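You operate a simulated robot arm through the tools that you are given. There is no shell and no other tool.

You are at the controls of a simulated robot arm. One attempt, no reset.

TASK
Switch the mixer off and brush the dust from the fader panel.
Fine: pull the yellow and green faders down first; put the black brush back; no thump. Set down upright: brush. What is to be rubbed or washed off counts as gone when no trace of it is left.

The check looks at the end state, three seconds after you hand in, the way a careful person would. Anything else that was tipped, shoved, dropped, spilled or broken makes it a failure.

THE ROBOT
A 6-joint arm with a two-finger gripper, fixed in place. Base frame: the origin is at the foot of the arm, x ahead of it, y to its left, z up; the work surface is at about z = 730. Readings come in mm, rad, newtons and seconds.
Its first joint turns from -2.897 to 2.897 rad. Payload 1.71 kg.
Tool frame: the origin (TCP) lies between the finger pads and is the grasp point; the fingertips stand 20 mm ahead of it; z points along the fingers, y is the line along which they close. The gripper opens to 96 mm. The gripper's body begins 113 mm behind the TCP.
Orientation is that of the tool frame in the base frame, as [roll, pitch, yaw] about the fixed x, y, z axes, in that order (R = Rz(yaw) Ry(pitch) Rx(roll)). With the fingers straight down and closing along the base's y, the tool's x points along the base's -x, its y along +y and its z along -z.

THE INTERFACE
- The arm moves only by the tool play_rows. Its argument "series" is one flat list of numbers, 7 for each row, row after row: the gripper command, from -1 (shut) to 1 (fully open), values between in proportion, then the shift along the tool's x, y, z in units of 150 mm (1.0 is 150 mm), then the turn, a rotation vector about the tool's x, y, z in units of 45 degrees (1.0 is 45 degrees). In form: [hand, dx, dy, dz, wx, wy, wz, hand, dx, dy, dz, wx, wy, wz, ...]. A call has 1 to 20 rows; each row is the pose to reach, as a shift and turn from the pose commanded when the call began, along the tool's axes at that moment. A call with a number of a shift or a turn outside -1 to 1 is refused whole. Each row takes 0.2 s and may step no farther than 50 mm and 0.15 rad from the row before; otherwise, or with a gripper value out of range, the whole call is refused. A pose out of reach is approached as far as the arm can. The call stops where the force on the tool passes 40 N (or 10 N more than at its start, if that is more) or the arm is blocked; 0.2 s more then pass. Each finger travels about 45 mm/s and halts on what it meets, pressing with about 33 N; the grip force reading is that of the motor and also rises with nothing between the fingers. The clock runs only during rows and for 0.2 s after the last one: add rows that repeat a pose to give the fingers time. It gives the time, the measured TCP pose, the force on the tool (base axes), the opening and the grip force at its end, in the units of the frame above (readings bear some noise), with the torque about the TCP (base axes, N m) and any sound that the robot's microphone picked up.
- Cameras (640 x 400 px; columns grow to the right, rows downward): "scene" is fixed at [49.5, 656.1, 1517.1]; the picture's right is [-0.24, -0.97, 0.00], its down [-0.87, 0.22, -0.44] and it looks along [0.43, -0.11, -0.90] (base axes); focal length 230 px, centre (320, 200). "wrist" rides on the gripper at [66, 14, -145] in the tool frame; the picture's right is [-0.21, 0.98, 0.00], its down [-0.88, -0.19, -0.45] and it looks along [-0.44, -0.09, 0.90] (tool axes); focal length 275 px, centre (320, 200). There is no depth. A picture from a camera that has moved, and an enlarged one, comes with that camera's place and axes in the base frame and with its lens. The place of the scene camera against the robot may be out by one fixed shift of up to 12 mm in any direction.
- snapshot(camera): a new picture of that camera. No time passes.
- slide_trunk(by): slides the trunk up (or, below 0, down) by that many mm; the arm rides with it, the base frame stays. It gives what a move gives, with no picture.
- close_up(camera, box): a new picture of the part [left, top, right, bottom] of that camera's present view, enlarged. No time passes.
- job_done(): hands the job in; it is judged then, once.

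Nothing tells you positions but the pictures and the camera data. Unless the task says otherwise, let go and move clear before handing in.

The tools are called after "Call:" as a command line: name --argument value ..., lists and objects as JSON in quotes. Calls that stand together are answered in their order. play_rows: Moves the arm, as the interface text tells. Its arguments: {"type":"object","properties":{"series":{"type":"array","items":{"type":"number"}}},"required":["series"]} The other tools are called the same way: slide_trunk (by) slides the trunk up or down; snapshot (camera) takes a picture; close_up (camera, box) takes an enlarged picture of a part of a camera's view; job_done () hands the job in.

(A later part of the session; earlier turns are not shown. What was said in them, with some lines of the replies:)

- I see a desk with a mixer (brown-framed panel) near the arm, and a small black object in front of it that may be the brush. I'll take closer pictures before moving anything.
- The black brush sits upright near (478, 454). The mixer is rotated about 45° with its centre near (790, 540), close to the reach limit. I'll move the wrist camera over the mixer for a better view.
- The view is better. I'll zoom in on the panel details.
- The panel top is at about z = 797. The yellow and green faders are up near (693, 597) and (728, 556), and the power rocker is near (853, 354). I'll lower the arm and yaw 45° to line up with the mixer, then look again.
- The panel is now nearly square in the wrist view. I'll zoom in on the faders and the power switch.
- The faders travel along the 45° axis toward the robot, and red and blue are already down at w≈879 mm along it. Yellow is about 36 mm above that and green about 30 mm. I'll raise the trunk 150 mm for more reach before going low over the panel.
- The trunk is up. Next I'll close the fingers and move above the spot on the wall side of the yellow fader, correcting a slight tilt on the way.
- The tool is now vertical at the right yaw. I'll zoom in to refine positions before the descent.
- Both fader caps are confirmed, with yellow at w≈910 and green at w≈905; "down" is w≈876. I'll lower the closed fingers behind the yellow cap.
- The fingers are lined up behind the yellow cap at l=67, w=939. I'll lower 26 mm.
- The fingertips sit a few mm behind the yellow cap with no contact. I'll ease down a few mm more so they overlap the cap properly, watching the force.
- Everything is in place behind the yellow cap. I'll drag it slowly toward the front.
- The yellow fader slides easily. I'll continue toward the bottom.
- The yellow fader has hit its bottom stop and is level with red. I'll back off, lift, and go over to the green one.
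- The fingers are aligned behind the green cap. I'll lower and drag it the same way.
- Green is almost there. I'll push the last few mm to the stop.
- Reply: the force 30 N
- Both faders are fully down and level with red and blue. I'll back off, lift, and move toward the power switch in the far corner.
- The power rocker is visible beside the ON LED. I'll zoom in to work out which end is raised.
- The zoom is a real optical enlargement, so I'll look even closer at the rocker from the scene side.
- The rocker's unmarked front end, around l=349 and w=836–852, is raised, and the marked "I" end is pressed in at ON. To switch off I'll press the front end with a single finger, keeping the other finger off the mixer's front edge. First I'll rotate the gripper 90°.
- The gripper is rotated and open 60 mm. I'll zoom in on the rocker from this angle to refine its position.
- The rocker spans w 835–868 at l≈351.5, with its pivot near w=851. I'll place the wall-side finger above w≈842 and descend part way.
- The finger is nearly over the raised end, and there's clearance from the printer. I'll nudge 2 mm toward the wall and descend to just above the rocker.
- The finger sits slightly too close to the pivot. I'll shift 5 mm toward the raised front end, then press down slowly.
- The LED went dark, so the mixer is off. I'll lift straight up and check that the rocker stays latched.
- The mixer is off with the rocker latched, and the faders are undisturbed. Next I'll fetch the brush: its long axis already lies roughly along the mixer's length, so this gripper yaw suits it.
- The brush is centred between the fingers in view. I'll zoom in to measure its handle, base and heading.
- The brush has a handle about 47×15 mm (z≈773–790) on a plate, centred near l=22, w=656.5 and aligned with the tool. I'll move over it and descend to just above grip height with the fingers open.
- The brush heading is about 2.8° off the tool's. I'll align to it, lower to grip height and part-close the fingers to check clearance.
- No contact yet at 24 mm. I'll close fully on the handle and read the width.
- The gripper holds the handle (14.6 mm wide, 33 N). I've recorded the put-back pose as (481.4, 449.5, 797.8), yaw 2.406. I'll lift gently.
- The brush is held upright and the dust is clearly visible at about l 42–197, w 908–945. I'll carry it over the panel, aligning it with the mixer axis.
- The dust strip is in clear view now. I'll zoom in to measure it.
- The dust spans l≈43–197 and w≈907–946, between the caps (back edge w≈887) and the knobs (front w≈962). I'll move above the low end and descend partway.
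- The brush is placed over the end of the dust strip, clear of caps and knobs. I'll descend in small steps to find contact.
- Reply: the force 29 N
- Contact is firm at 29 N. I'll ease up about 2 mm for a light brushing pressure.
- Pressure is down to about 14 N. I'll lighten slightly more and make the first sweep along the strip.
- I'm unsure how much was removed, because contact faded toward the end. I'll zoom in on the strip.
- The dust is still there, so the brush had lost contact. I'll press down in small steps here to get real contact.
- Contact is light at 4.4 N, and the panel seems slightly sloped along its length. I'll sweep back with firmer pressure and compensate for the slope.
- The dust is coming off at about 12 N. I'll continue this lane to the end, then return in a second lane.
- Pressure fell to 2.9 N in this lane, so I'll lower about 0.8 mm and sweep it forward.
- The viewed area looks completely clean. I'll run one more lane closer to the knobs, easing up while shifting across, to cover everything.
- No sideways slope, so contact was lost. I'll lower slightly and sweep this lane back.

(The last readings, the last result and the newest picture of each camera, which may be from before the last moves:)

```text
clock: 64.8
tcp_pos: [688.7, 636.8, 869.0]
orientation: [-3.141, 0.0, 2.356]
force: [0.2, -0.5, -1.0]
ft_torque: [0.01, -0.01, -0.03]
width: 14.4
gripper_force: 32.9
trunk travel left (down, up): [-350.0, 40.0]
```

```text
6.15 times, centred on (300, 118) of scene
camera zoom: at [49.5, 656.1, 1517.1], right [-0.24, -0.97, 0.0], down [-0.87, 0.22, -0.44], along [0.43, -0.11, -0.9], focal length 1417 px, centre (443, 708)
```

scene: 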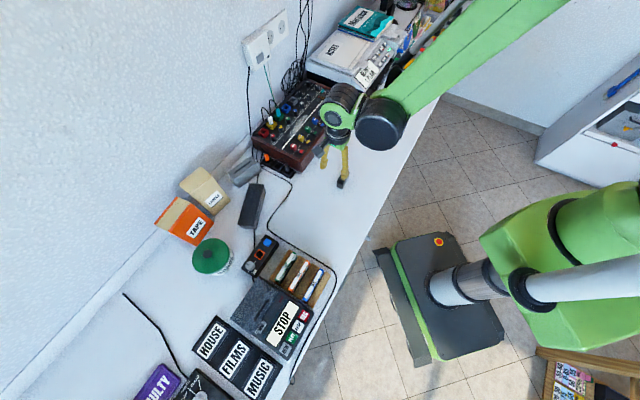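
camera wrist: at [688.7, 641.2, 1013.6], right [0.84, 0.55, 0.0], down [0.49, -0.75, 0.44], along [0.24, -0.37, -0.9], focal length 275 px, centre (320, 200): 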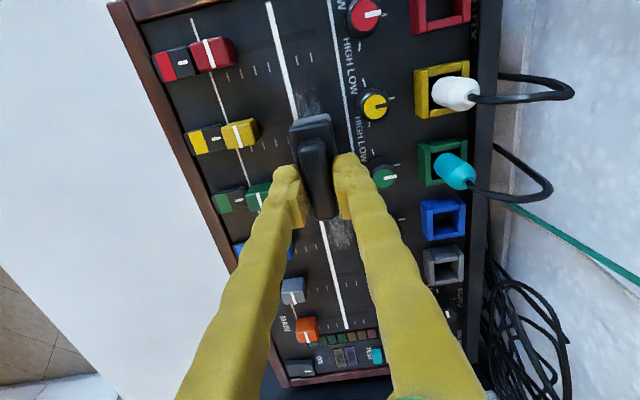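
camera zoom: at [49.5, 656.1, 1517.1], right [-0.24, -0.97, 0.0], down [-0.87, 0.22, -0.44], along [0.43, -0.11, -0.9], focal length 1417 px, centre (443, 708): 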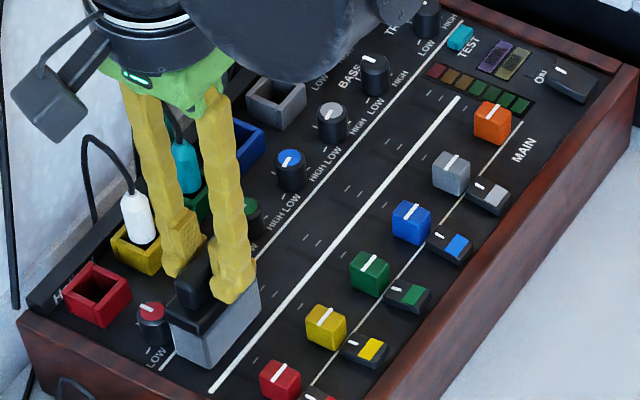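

The strip looks clean from here. I'll lift straight up and inspect the whole area closely from both cameras.

Call:
play_rows --series '[-1, 0, 0, -0.05, 0, 0, 0, -1, 0, 0, -0.2, 0, 0, 0, -1, 0, -0.15, -0.4, 0, 0, 0, -1, 0, -0.4, -0.5, 0, 0, 0, -1, 0, -0.65, -0.5, 0, 0, 0, -1, 0, -0.85, -0.5, 0, 0, 0, -1, 0, -0.85, -0.5, 0, 0, 0]'

Call:
snapshot --camera "wrist"

Call:
close_up --camera "scene" --box '[270, 90, 330, 145]'

Call:
close_up --camera "wrist" --box '[400, 80, 520, 180]'

Call:
close_up --camera "wrist" --box '[400, 170, 520, 270]'

```text
clock: 66.3
tcp_pos: [597.2, 545.5, 943.2]
orientation: [3.14, 0.001, 2.357]
force: [0.4, -0.3, -0.5]
ft_torque: [0.04, 0.0, -0.03]
width: 14.5
gripper_force: 33.0
trunk travel left (down, up): [-350.0, 40.0]
```

```text
taken
camera wrist: at [561.4, 601.8, 1088.7], right [0.84, 0.55, 0.0], down [0.49, -0.75, 0.44], along [0.24, -0.37, -0.9], focal length 275 px, centre (320, 200)
```

wrist: 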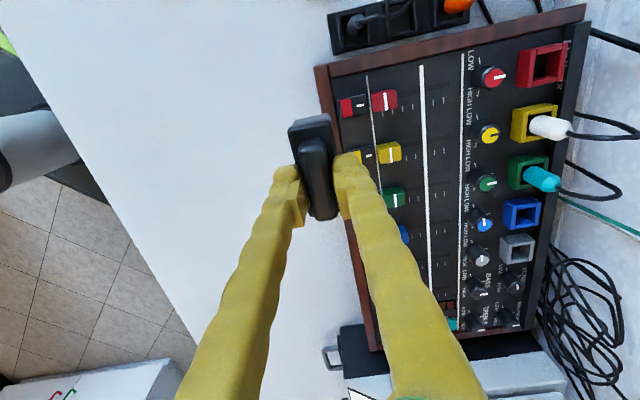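

```text
7.27 times, centred on (300, 118) of scene
camera zoom: at [49.5, 656.1, 1517.1], right [-0.24, -0.97, 0.0], down [-0.87, 0.22, -0.44], along [0.43, -0.11, -0.9], focal length 1675 px, centre (466, 800)
```

zoom: 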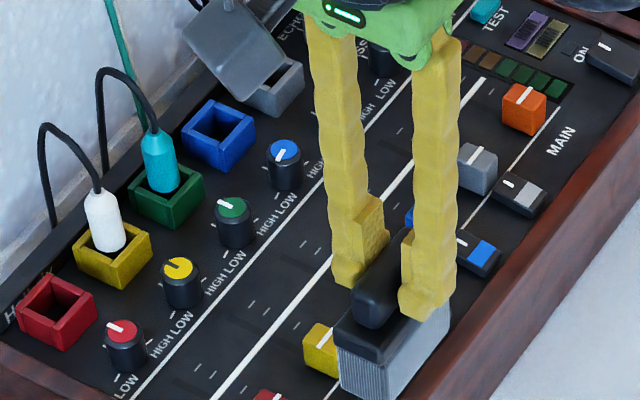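

```text
4.00 times, centred on (460, 130) of wrist
camera zoom: at [561.4, 601.8, 1088.7], right [0.84, 0.55, 0.0], down [0.49, -0.75, 0.44], along [0.24, -0.37, -0.9], focal length 1101 px, centre (-240, 480)
```

zoom: 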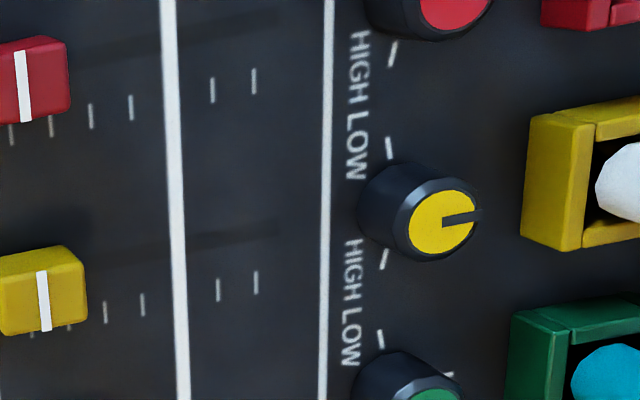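

```text
4.00 times, centred on (460, 220) of wrist
camera zoom: at [561.4, 601.8, 1088.7], right [0.84, 0.55, 0.0], down [0.49, -0.75, 0.44], along [0.24, -0.37, -0.9], focal length 1101 px, centre (-240, 120)
```

zoom: 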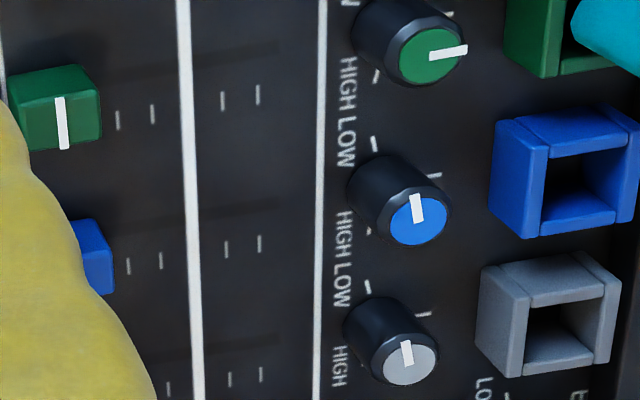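

The panel is spotless, the faders are down and the LED is off. Now I'll carry the brush back to its original spot with its original heading.

Call:
play_rows --series '[-1, 0.02, -0.2, 0, 0, 0, -0.0, -1, 0.04, -0.4, 0, 0, 0, -0.02, -1, 0.06, -0.6, 0, 0, 0, -0.04, -1, 0.08, -0.8, 0, 0, 0, -0.063, -1, 0.094, -1.0, 0, 0, 0, -0.063, -1, 0.094, -1.0, 0.1, 0, 0, -0.063, -1, 0.094, -1.0, 0.3, 0, 0, -0.063, -1, 0.094, -1.0, 0.5, 0, 0, -0.063, -1, 0.094, -1.0, 0.5, 0, 0, -0.063]'

Call:
snapshot --camera "wrist"

Call:
close_up --camera "scene" --box '[310, 140, 380, 200]'

```text
clock: 68.3
tcp_pos: [483.5, 450.6, 866.5]
orientation: [-3.142, 0.001, 2.405]
force: [-0.1, 0.8, 0.4]
ft_torque: [0.02, 0.05, 0.01]
width: 14.6
gripper_force: 33.3
trunk travel left (down, up): [-350.0, 40.0]
```

```text
taken
camera wrist: at [444.7, 504.4, 1012.2], right [0.81, 0.59, 0.0], down [0.53, -0.73, 0.44], along [0.26, -0.36, -0.9], focal length 275 px, centre (320, 200)
```

wrist: 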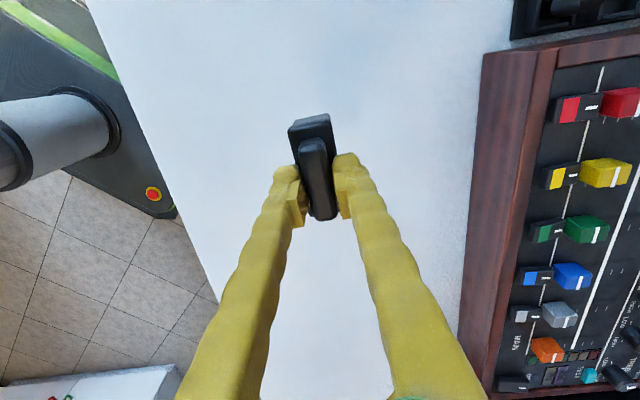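

```text
6.67 times, centred on (345, 170) of scene
camera zoom: at [49.5, 656.1, 1517.1], right [-0.24, -0.97, 0.0], down [-0.87, 0.22, -0.44], along [0.43, -0.11, -0.9], focal length 1535 px, centre (153, 400)
```

zoom: 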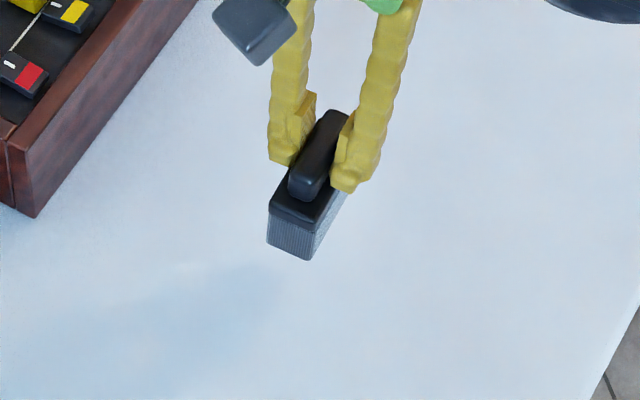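

The brush is upright and over its original spot. I'll lower it to just above the table.

Call:
play_rows --series '[-1, 0, 0, 0.1, 0, 0, 0, -1, 0, 0, 0.2, 0, 0, 0, -1, 0, 0, 0.3, 0, 0, 0, -1, 0, 0, 0.37, 0, 0, 0, -1, 0, 0, 0.41, 0, 0, 0, -1, 0, 0, 0.41, 0, 0, 0]'

Call:
close_up --camera "scene" --box '[320, 150, 370, 195]'

Call:
close_up --camera "wrist" --box '[260, 90, 400, 230]'

```text
clock: 69.8
tcp_pos: [482.8, 451.0, 807.1]
orientation: [3.14, 0.0, 2.405]
force: [-0.2, 0.5, 0.3]
ft_torque: [-0.02, 0.0, 0.03]
width: 14.5
gripper_force: 33.3
trunk travel left (down, up): [-350.0, 40.0]
```

```text
8.89 times, centred on (345, 172) of scene
camera zoom: at [49.5, 656.1, 1517.1], right [-0.24, -0.97, 0.0], down [-0.87, 0.22, -0.44], along [0.43, -0.11, -0.9], focal length 2047 px, centre (98, 444)
```

zoom: 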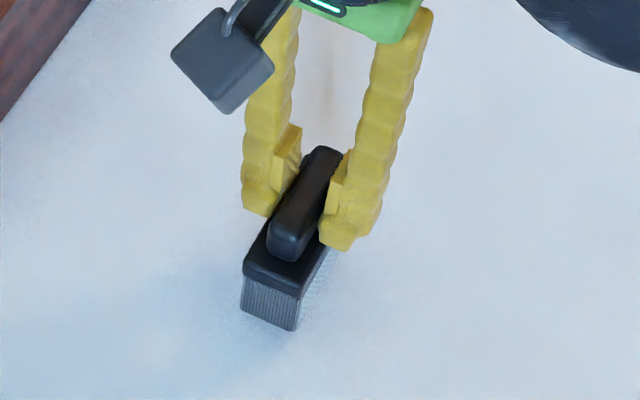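

```text
2.86 times, centred on (330, 160) of wrist
camera zoom: at [444.7, 504.0, 951.4], right [0.81, 0.59, 0.0], down [0.53, -0.73, 0.44], along [0.26, -0.36, -0.9], focal length 786 px, centre (291, 314)
```

zoom: 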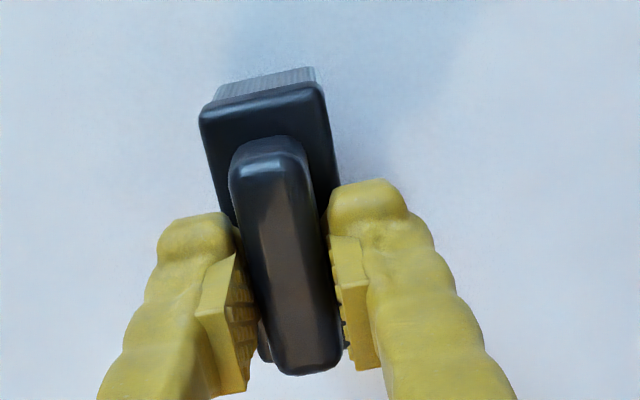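

The brush is about 2 mm off toward the mixer. I'll correct that and lower slowly until it touches the table.

Call:
play_rows --series '[-1, 0, -0.0137, 0.015, 0, 0, 0, -1, 0, -0.0137, 0.03, 0, 0, 0, -1, 0, -0.0137, 0.04, 0, 0, 0, -1, 0, -0.0137, 0.046, 0, 0, 0, -1, 0, -0.0137, 0.05, 0, 0, 0, -1, 0, -0.0137, 0.05, 0, 0, 0]'

```text
clock: 71.2
tcp_pos: [481.0, 448.3, 797.5]
orientation: [3.14, -0.001, 2.405]
force: [-0.5, -0.6, -0.8]
ft_torque: [-0.02, -0.01, -0.01]
width: 14.9
gripper_force: 33.6
trunk travel left (down, up): [-350.0, 40.0]
```

No contact yet. I'll continue in half-millimetre steps.

Call:
play_rows --series '[-1, 0, 0, 0.003, 0, 0, 0, -1, 0, 0, 0.006, 0, 0, 0, -1, 0, 0, 0.006, 0, 0, 0]'

Call:
close_up --camera "scene" --box '[320, 150, 370, 195]'

```text
clock: 72.0
tcp_pos: [481.1, 448.4, 797.6]
orientation: [3.142, 0.0, 2.406]
force: [0.7, 0.5, -0.2]
ft_torque: [0.02, -0.01, -0.02]
width: 14.5
gripper_force: 32.9
trunk travel left (down, up): [-350.0, 40.0]
```

```text
8.89 times, centred on (345, 172) of scene
camera zoom: at [49.5, 656.1, 1517.1], right [-0.24, -0.97, 0.0], down [-0.87, 0.22, -0.44], along [0.43, -0.11, -0.9], focal length 2047 px, centre (98, 444)
```

zoom: 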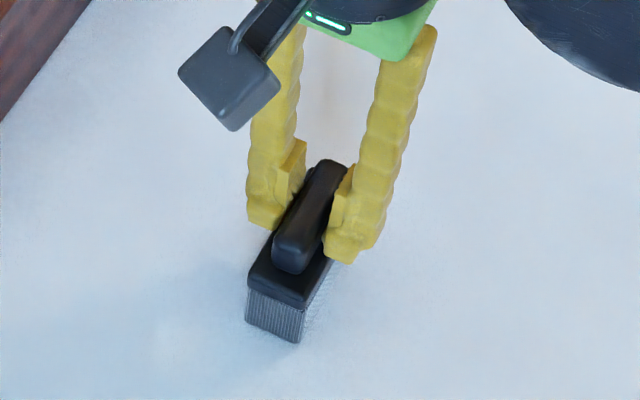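

I'll keep lowering in fine steps until I feel the table.

Call:
play_rows --series '[-1, 0, 0, 0.003, 0, 0, 0, -1, 0, 0, 0.006, 0, 0, 0, -1, 0, 0, 0.006, 0, 0, 0]'

Call:
play_rows --series '[-1, 0, 0, 0.003, 0, 0, 0, -1, 0, 0, 0.006, 0, 0, 0, -1, 0, 0, 0.006, 0, 0, 0]'

```text
clock: 72.8
tcp_pos: [481.6, 447.4, 796.9]
orientation: [-3.14, 0.0, 2.403]
force: [1.2, 0.7, -0.4]
ft_torque: [-0.03, -0.01, 0.01]
width: 14.4
gripper_force: 33.3
trunk travel left (down, up): [-350.0, 40.0]
```

```text
clock: 73.5
tcp_pos: [481.9, 448.1, 796.8]
orientation: [3.141, -0.001, 2.404]
force: [0.3, -0.5, 3.4]
ft_torque: [-0.05, -0.05, -0.01]
width: 14.7
gripper_force: 32.3
trunk travel left (down, up): [-350.0, 40.0]
```

The table is felt at 3.4 N. I'll release gently.

Call:
play_rows --series '[-0.6, 0, 0, 0, 0, 0, 0, -0.5, 0, 0, 0, 0, 0, 0, -0.3, 0, 0, 0, 0, 0, 0, -0.1, 0, 0, 0, 0, 0, 0, 0.25, 0, 0, 0, 0, 0, 0, 0.25, 0, 0, 0, 0, 0, 0, 0.25, 0, 0, 0, 0, 0, 0]'

Call:
close_up --camera "scene" --box '[320, 150, 370, 195]'

Call:
close_up --camera "wrist" --box '[260, 90, 400, 230]'

```text
clock: 75.2
tcp_pos: [481.4, 448.9, 797.4]
orientation: [-3.141, 0.001, 2.406]
force: [0.0, 0.4, -0.3]
ft_torque: [-0.01, 0.02, 0.01]
width: 60.2
gripper_force: 0.1
trunk travel left (down, up): [-350.0, 40.0]
```

```text
8.89 times, centred on (345, 172) of scene
camera zoom: at [49.5, 656.1, 1517.1], right [-0.24, -0.97, 0.0], down [-0.87, 0.22, -0.44], along [0.43, -0.11, -0.9], focal length 2047 px, centre (98, 444)
```

zoom: 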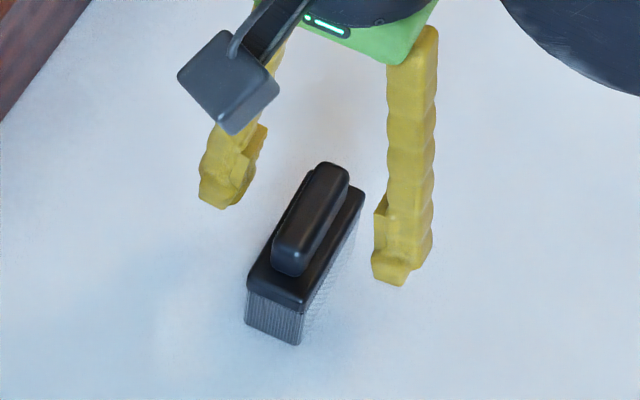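

```text
2.86 times, centred on (330, 160) of wrist
camera zoom: at [442.7, 502.1, 941.5], right [0.81, 0.59, 0.0], down [0.53, -0.73, 0.44], along [0.26, -0.36, -0.9], focal length 786 px, centre (291, 314)
```

zoom: 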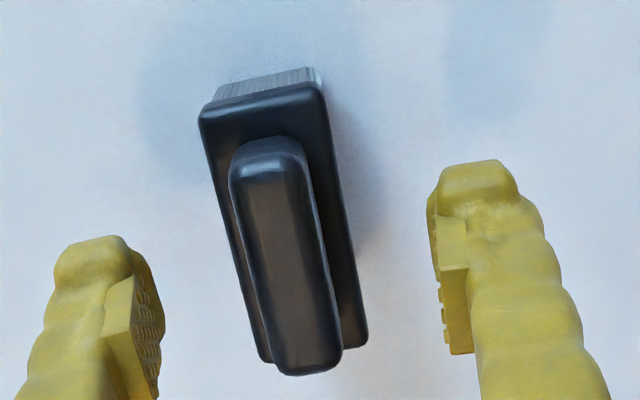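

The brush stands upright on its original spot. I'll lift clear and do a final check.

Call:
play_rows --series '[0.25, 0, 0, -0.1, 0, 0, 0, 0.25, 0, 0, -0.3, 0, 0, 0, 0.25, 0, 0, -0.6, 0, 0, 0, 0.25, 0.1, 0, -0.9, 0, 0, 0, 0.25, 0.4, 0, -1.0, 0, 0, 0, 0.25, 0.7, 0, -1.0, 0, 0, 0, 0.25, 0.7, 0, -1.0, 0, 0, 0]'

Call:
snapshot --camera "scene"

Call:
snapshot --camera "wrist"

Call:
close_up --camera "scene" --box '[250, 75, 360, 180]'

Call:
close_up --camera "scene" --box '[275, 90, 325, 140]'

Call:
close_up --camera "scene" --box '[320, 155, 370, 200]'

```text
clock: 76.8
tcp_pos: [403.0, 518.5, 945.4]
orientation: [-3.141, -0.001, 2.405]
force: [0.4, 1.3, 0.3]
ft_torque: [-0.03, -0.08, 0.03]
width: 60.1
gripper_force: 0.0
trunk travel left (down, up): [-350.0, 40.0]
```

```text
taken
```

scene: 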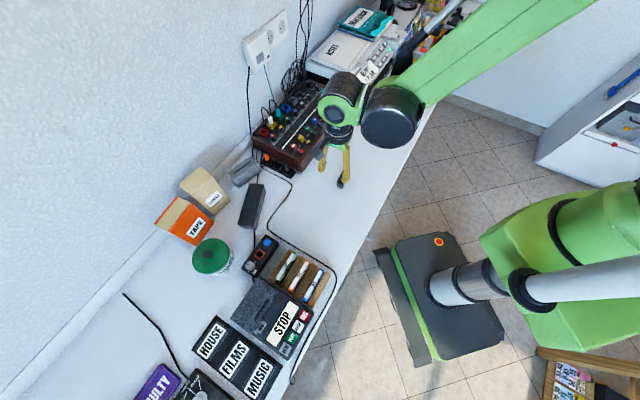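

```text
taken
camera wrist: at [364.7, 572.8, 1090.9], right [0.81, 0.59, 0.0], down [0.53, -0.73, 0.44], along [0.26, -0.36, -0.9], focal length 275 px, centre (320, 200)
```

wrist: 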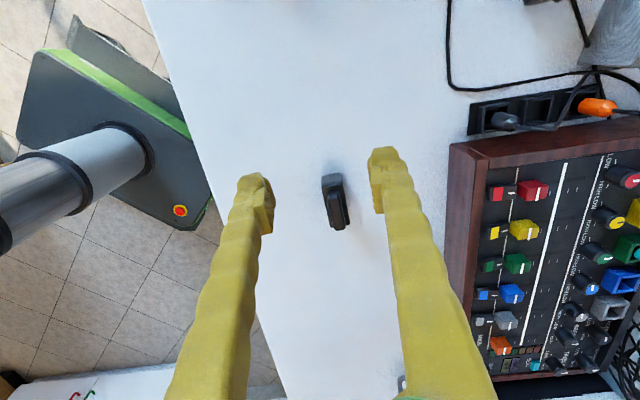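

```text
3.81 times, centred on (305, 128) of scene
camera zoom: at [49.5, 656.1, 1517.1], right [-0.24, -0.97, 0.0], down [-0.87, 0.22, -0.44], along [0.43, -0.11, -0.9], focal length 877 px, centre (377, 476)
```

zoom: 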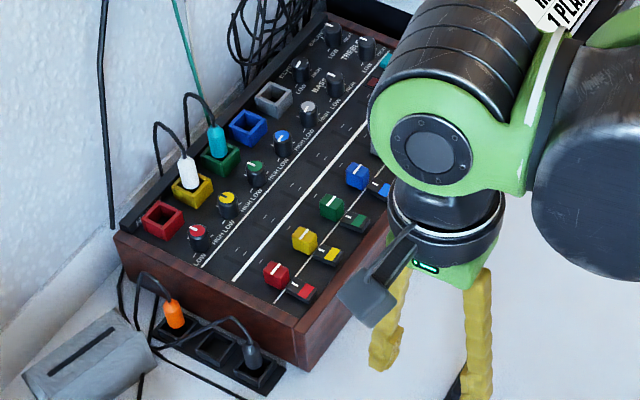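

```text
8.00 times, centred on (300, 115) of scene
camera zoom: at [49.5, 656.1, 1517.1], right [-0.24, -0.97, 0.0], down [-0.87, 0.22, -0.44], along [0.43, -0.11, -0.9], focal length 1842 px, centre (480, 880)
```

zoom: 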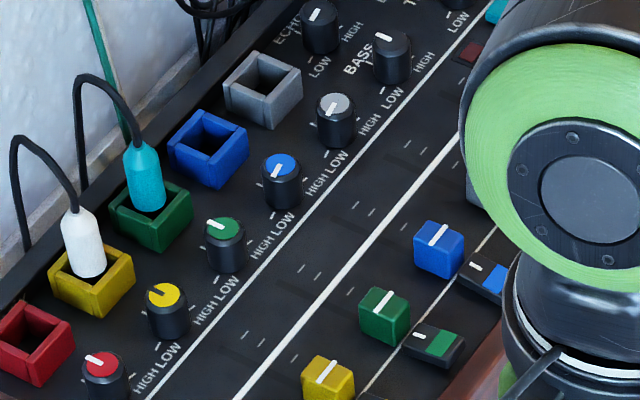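

```text
8.89 times, centred on (345, 178) of scene
camera zoom: at [49.5, 656.1, 1517.1], right [-0.24, -0.97, 0.0], down [-0.87, 0.22, -0.44], along [0.43, -0.11, -0.9], focal length 2047 px, centre (98, 400)
```

zoom: 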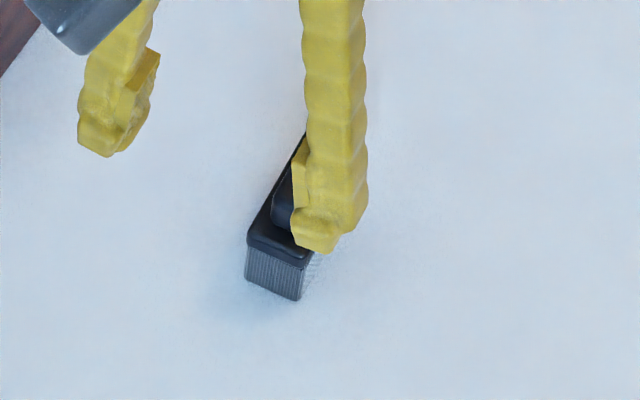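

Everything looks in order. I'll take one last zoom of the power switch and panel from the wrist camera before handing in.

Call:
close_up --camera "wrist" --box '[470, 320, 590, 395]'

Call:
close_up --camera "wrist" --box '[510, 150, 640, 290]'

Call:
close_up --camera "wrist" --box '[480, 250, 610, 390]'

```text
5.33 times, centred on (530, 358) of wrist
camera zoom: at [364.7, 572.8, 1090.9], right [0.81, 0.59, 0.0], down [0.53, -0.73, 0.44], along [0.26, -0.36, -0.9], focal length 1468 px, centre (-800, -640)
```

zoom: 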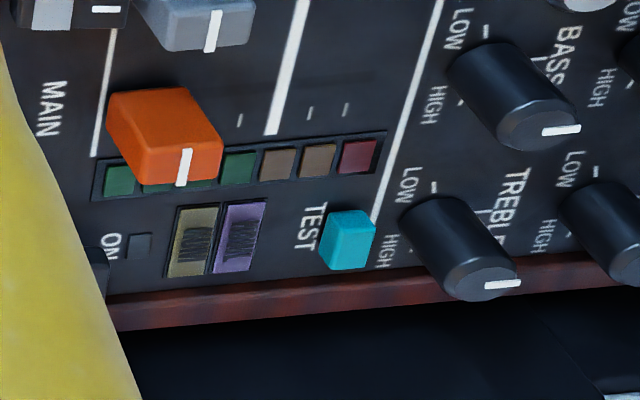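

```text
2.86 times, centred on (575, 220) of wrist
camera zoom: at [364.7, 572.8, 1090.9], right [0.81, 0.59, 0.0], down [0.53, -0.73, 0.44], along [0.26, -0.36, -0.9], focal length 786 px, centre (-409, 143)
```

zoom: 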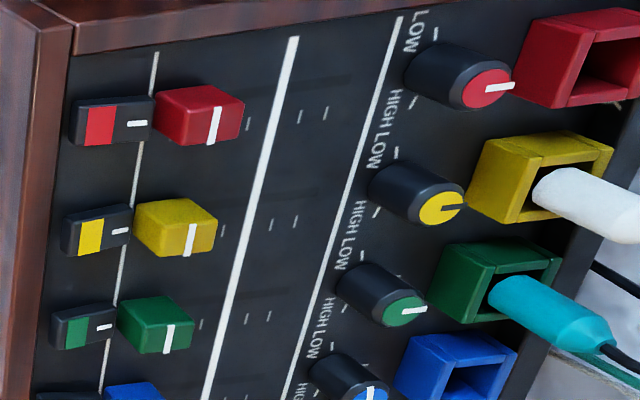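

```text
2.86 times, centred on (545, 320) of wrist
camera zoom: at [364.7, 572.8, 1090.9], right [0.81, 0.59, 0.0], down [0.53, -0.73, 0.44], along [0.26, -0.36, -0.9], focal length 786 px, centre (-323, -143)
```

zoom: 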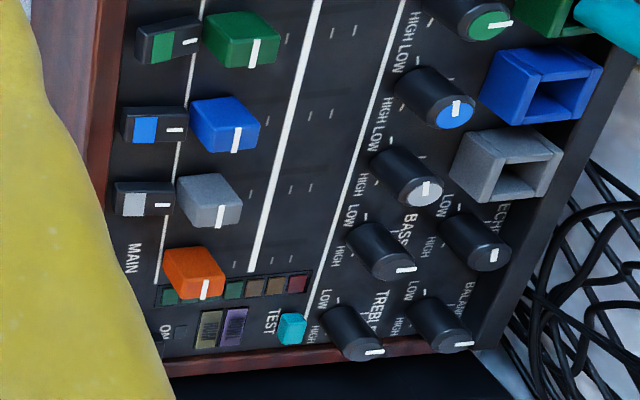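

The LED is off, the yellow and green faders are level with the others at the bottom, and the panel has no trace of dust. The brush stands upright where it was and the arm is clear, so I'm handing in.

Call:
job_done

```text
The job is handed in.
```

The job is handed in: the mixer is off, the dust is gone from the fader panel, and the brush is back where it was. I don't have the check's verdict.

- **Faders:** I pulled the yellow and green faders down to their end stops first. They now sit level with red and blue.
- **Power:** I then pressed the raised end of the power rocker lightly. The ON light went out and the rocker stayed latched. The microphone picked up no sound at any point.
- **Dust:** The first sweep barely touched the panel, so I made three more passes at firmer pressure. Close-ups from both cameras show no trace left. The other faders, knobs and plugs look undisturbed.
- **Brush:** It is standing upright on its original spot at its original heading, as near as the pictures show. The gripper has let go and is clear of everything.
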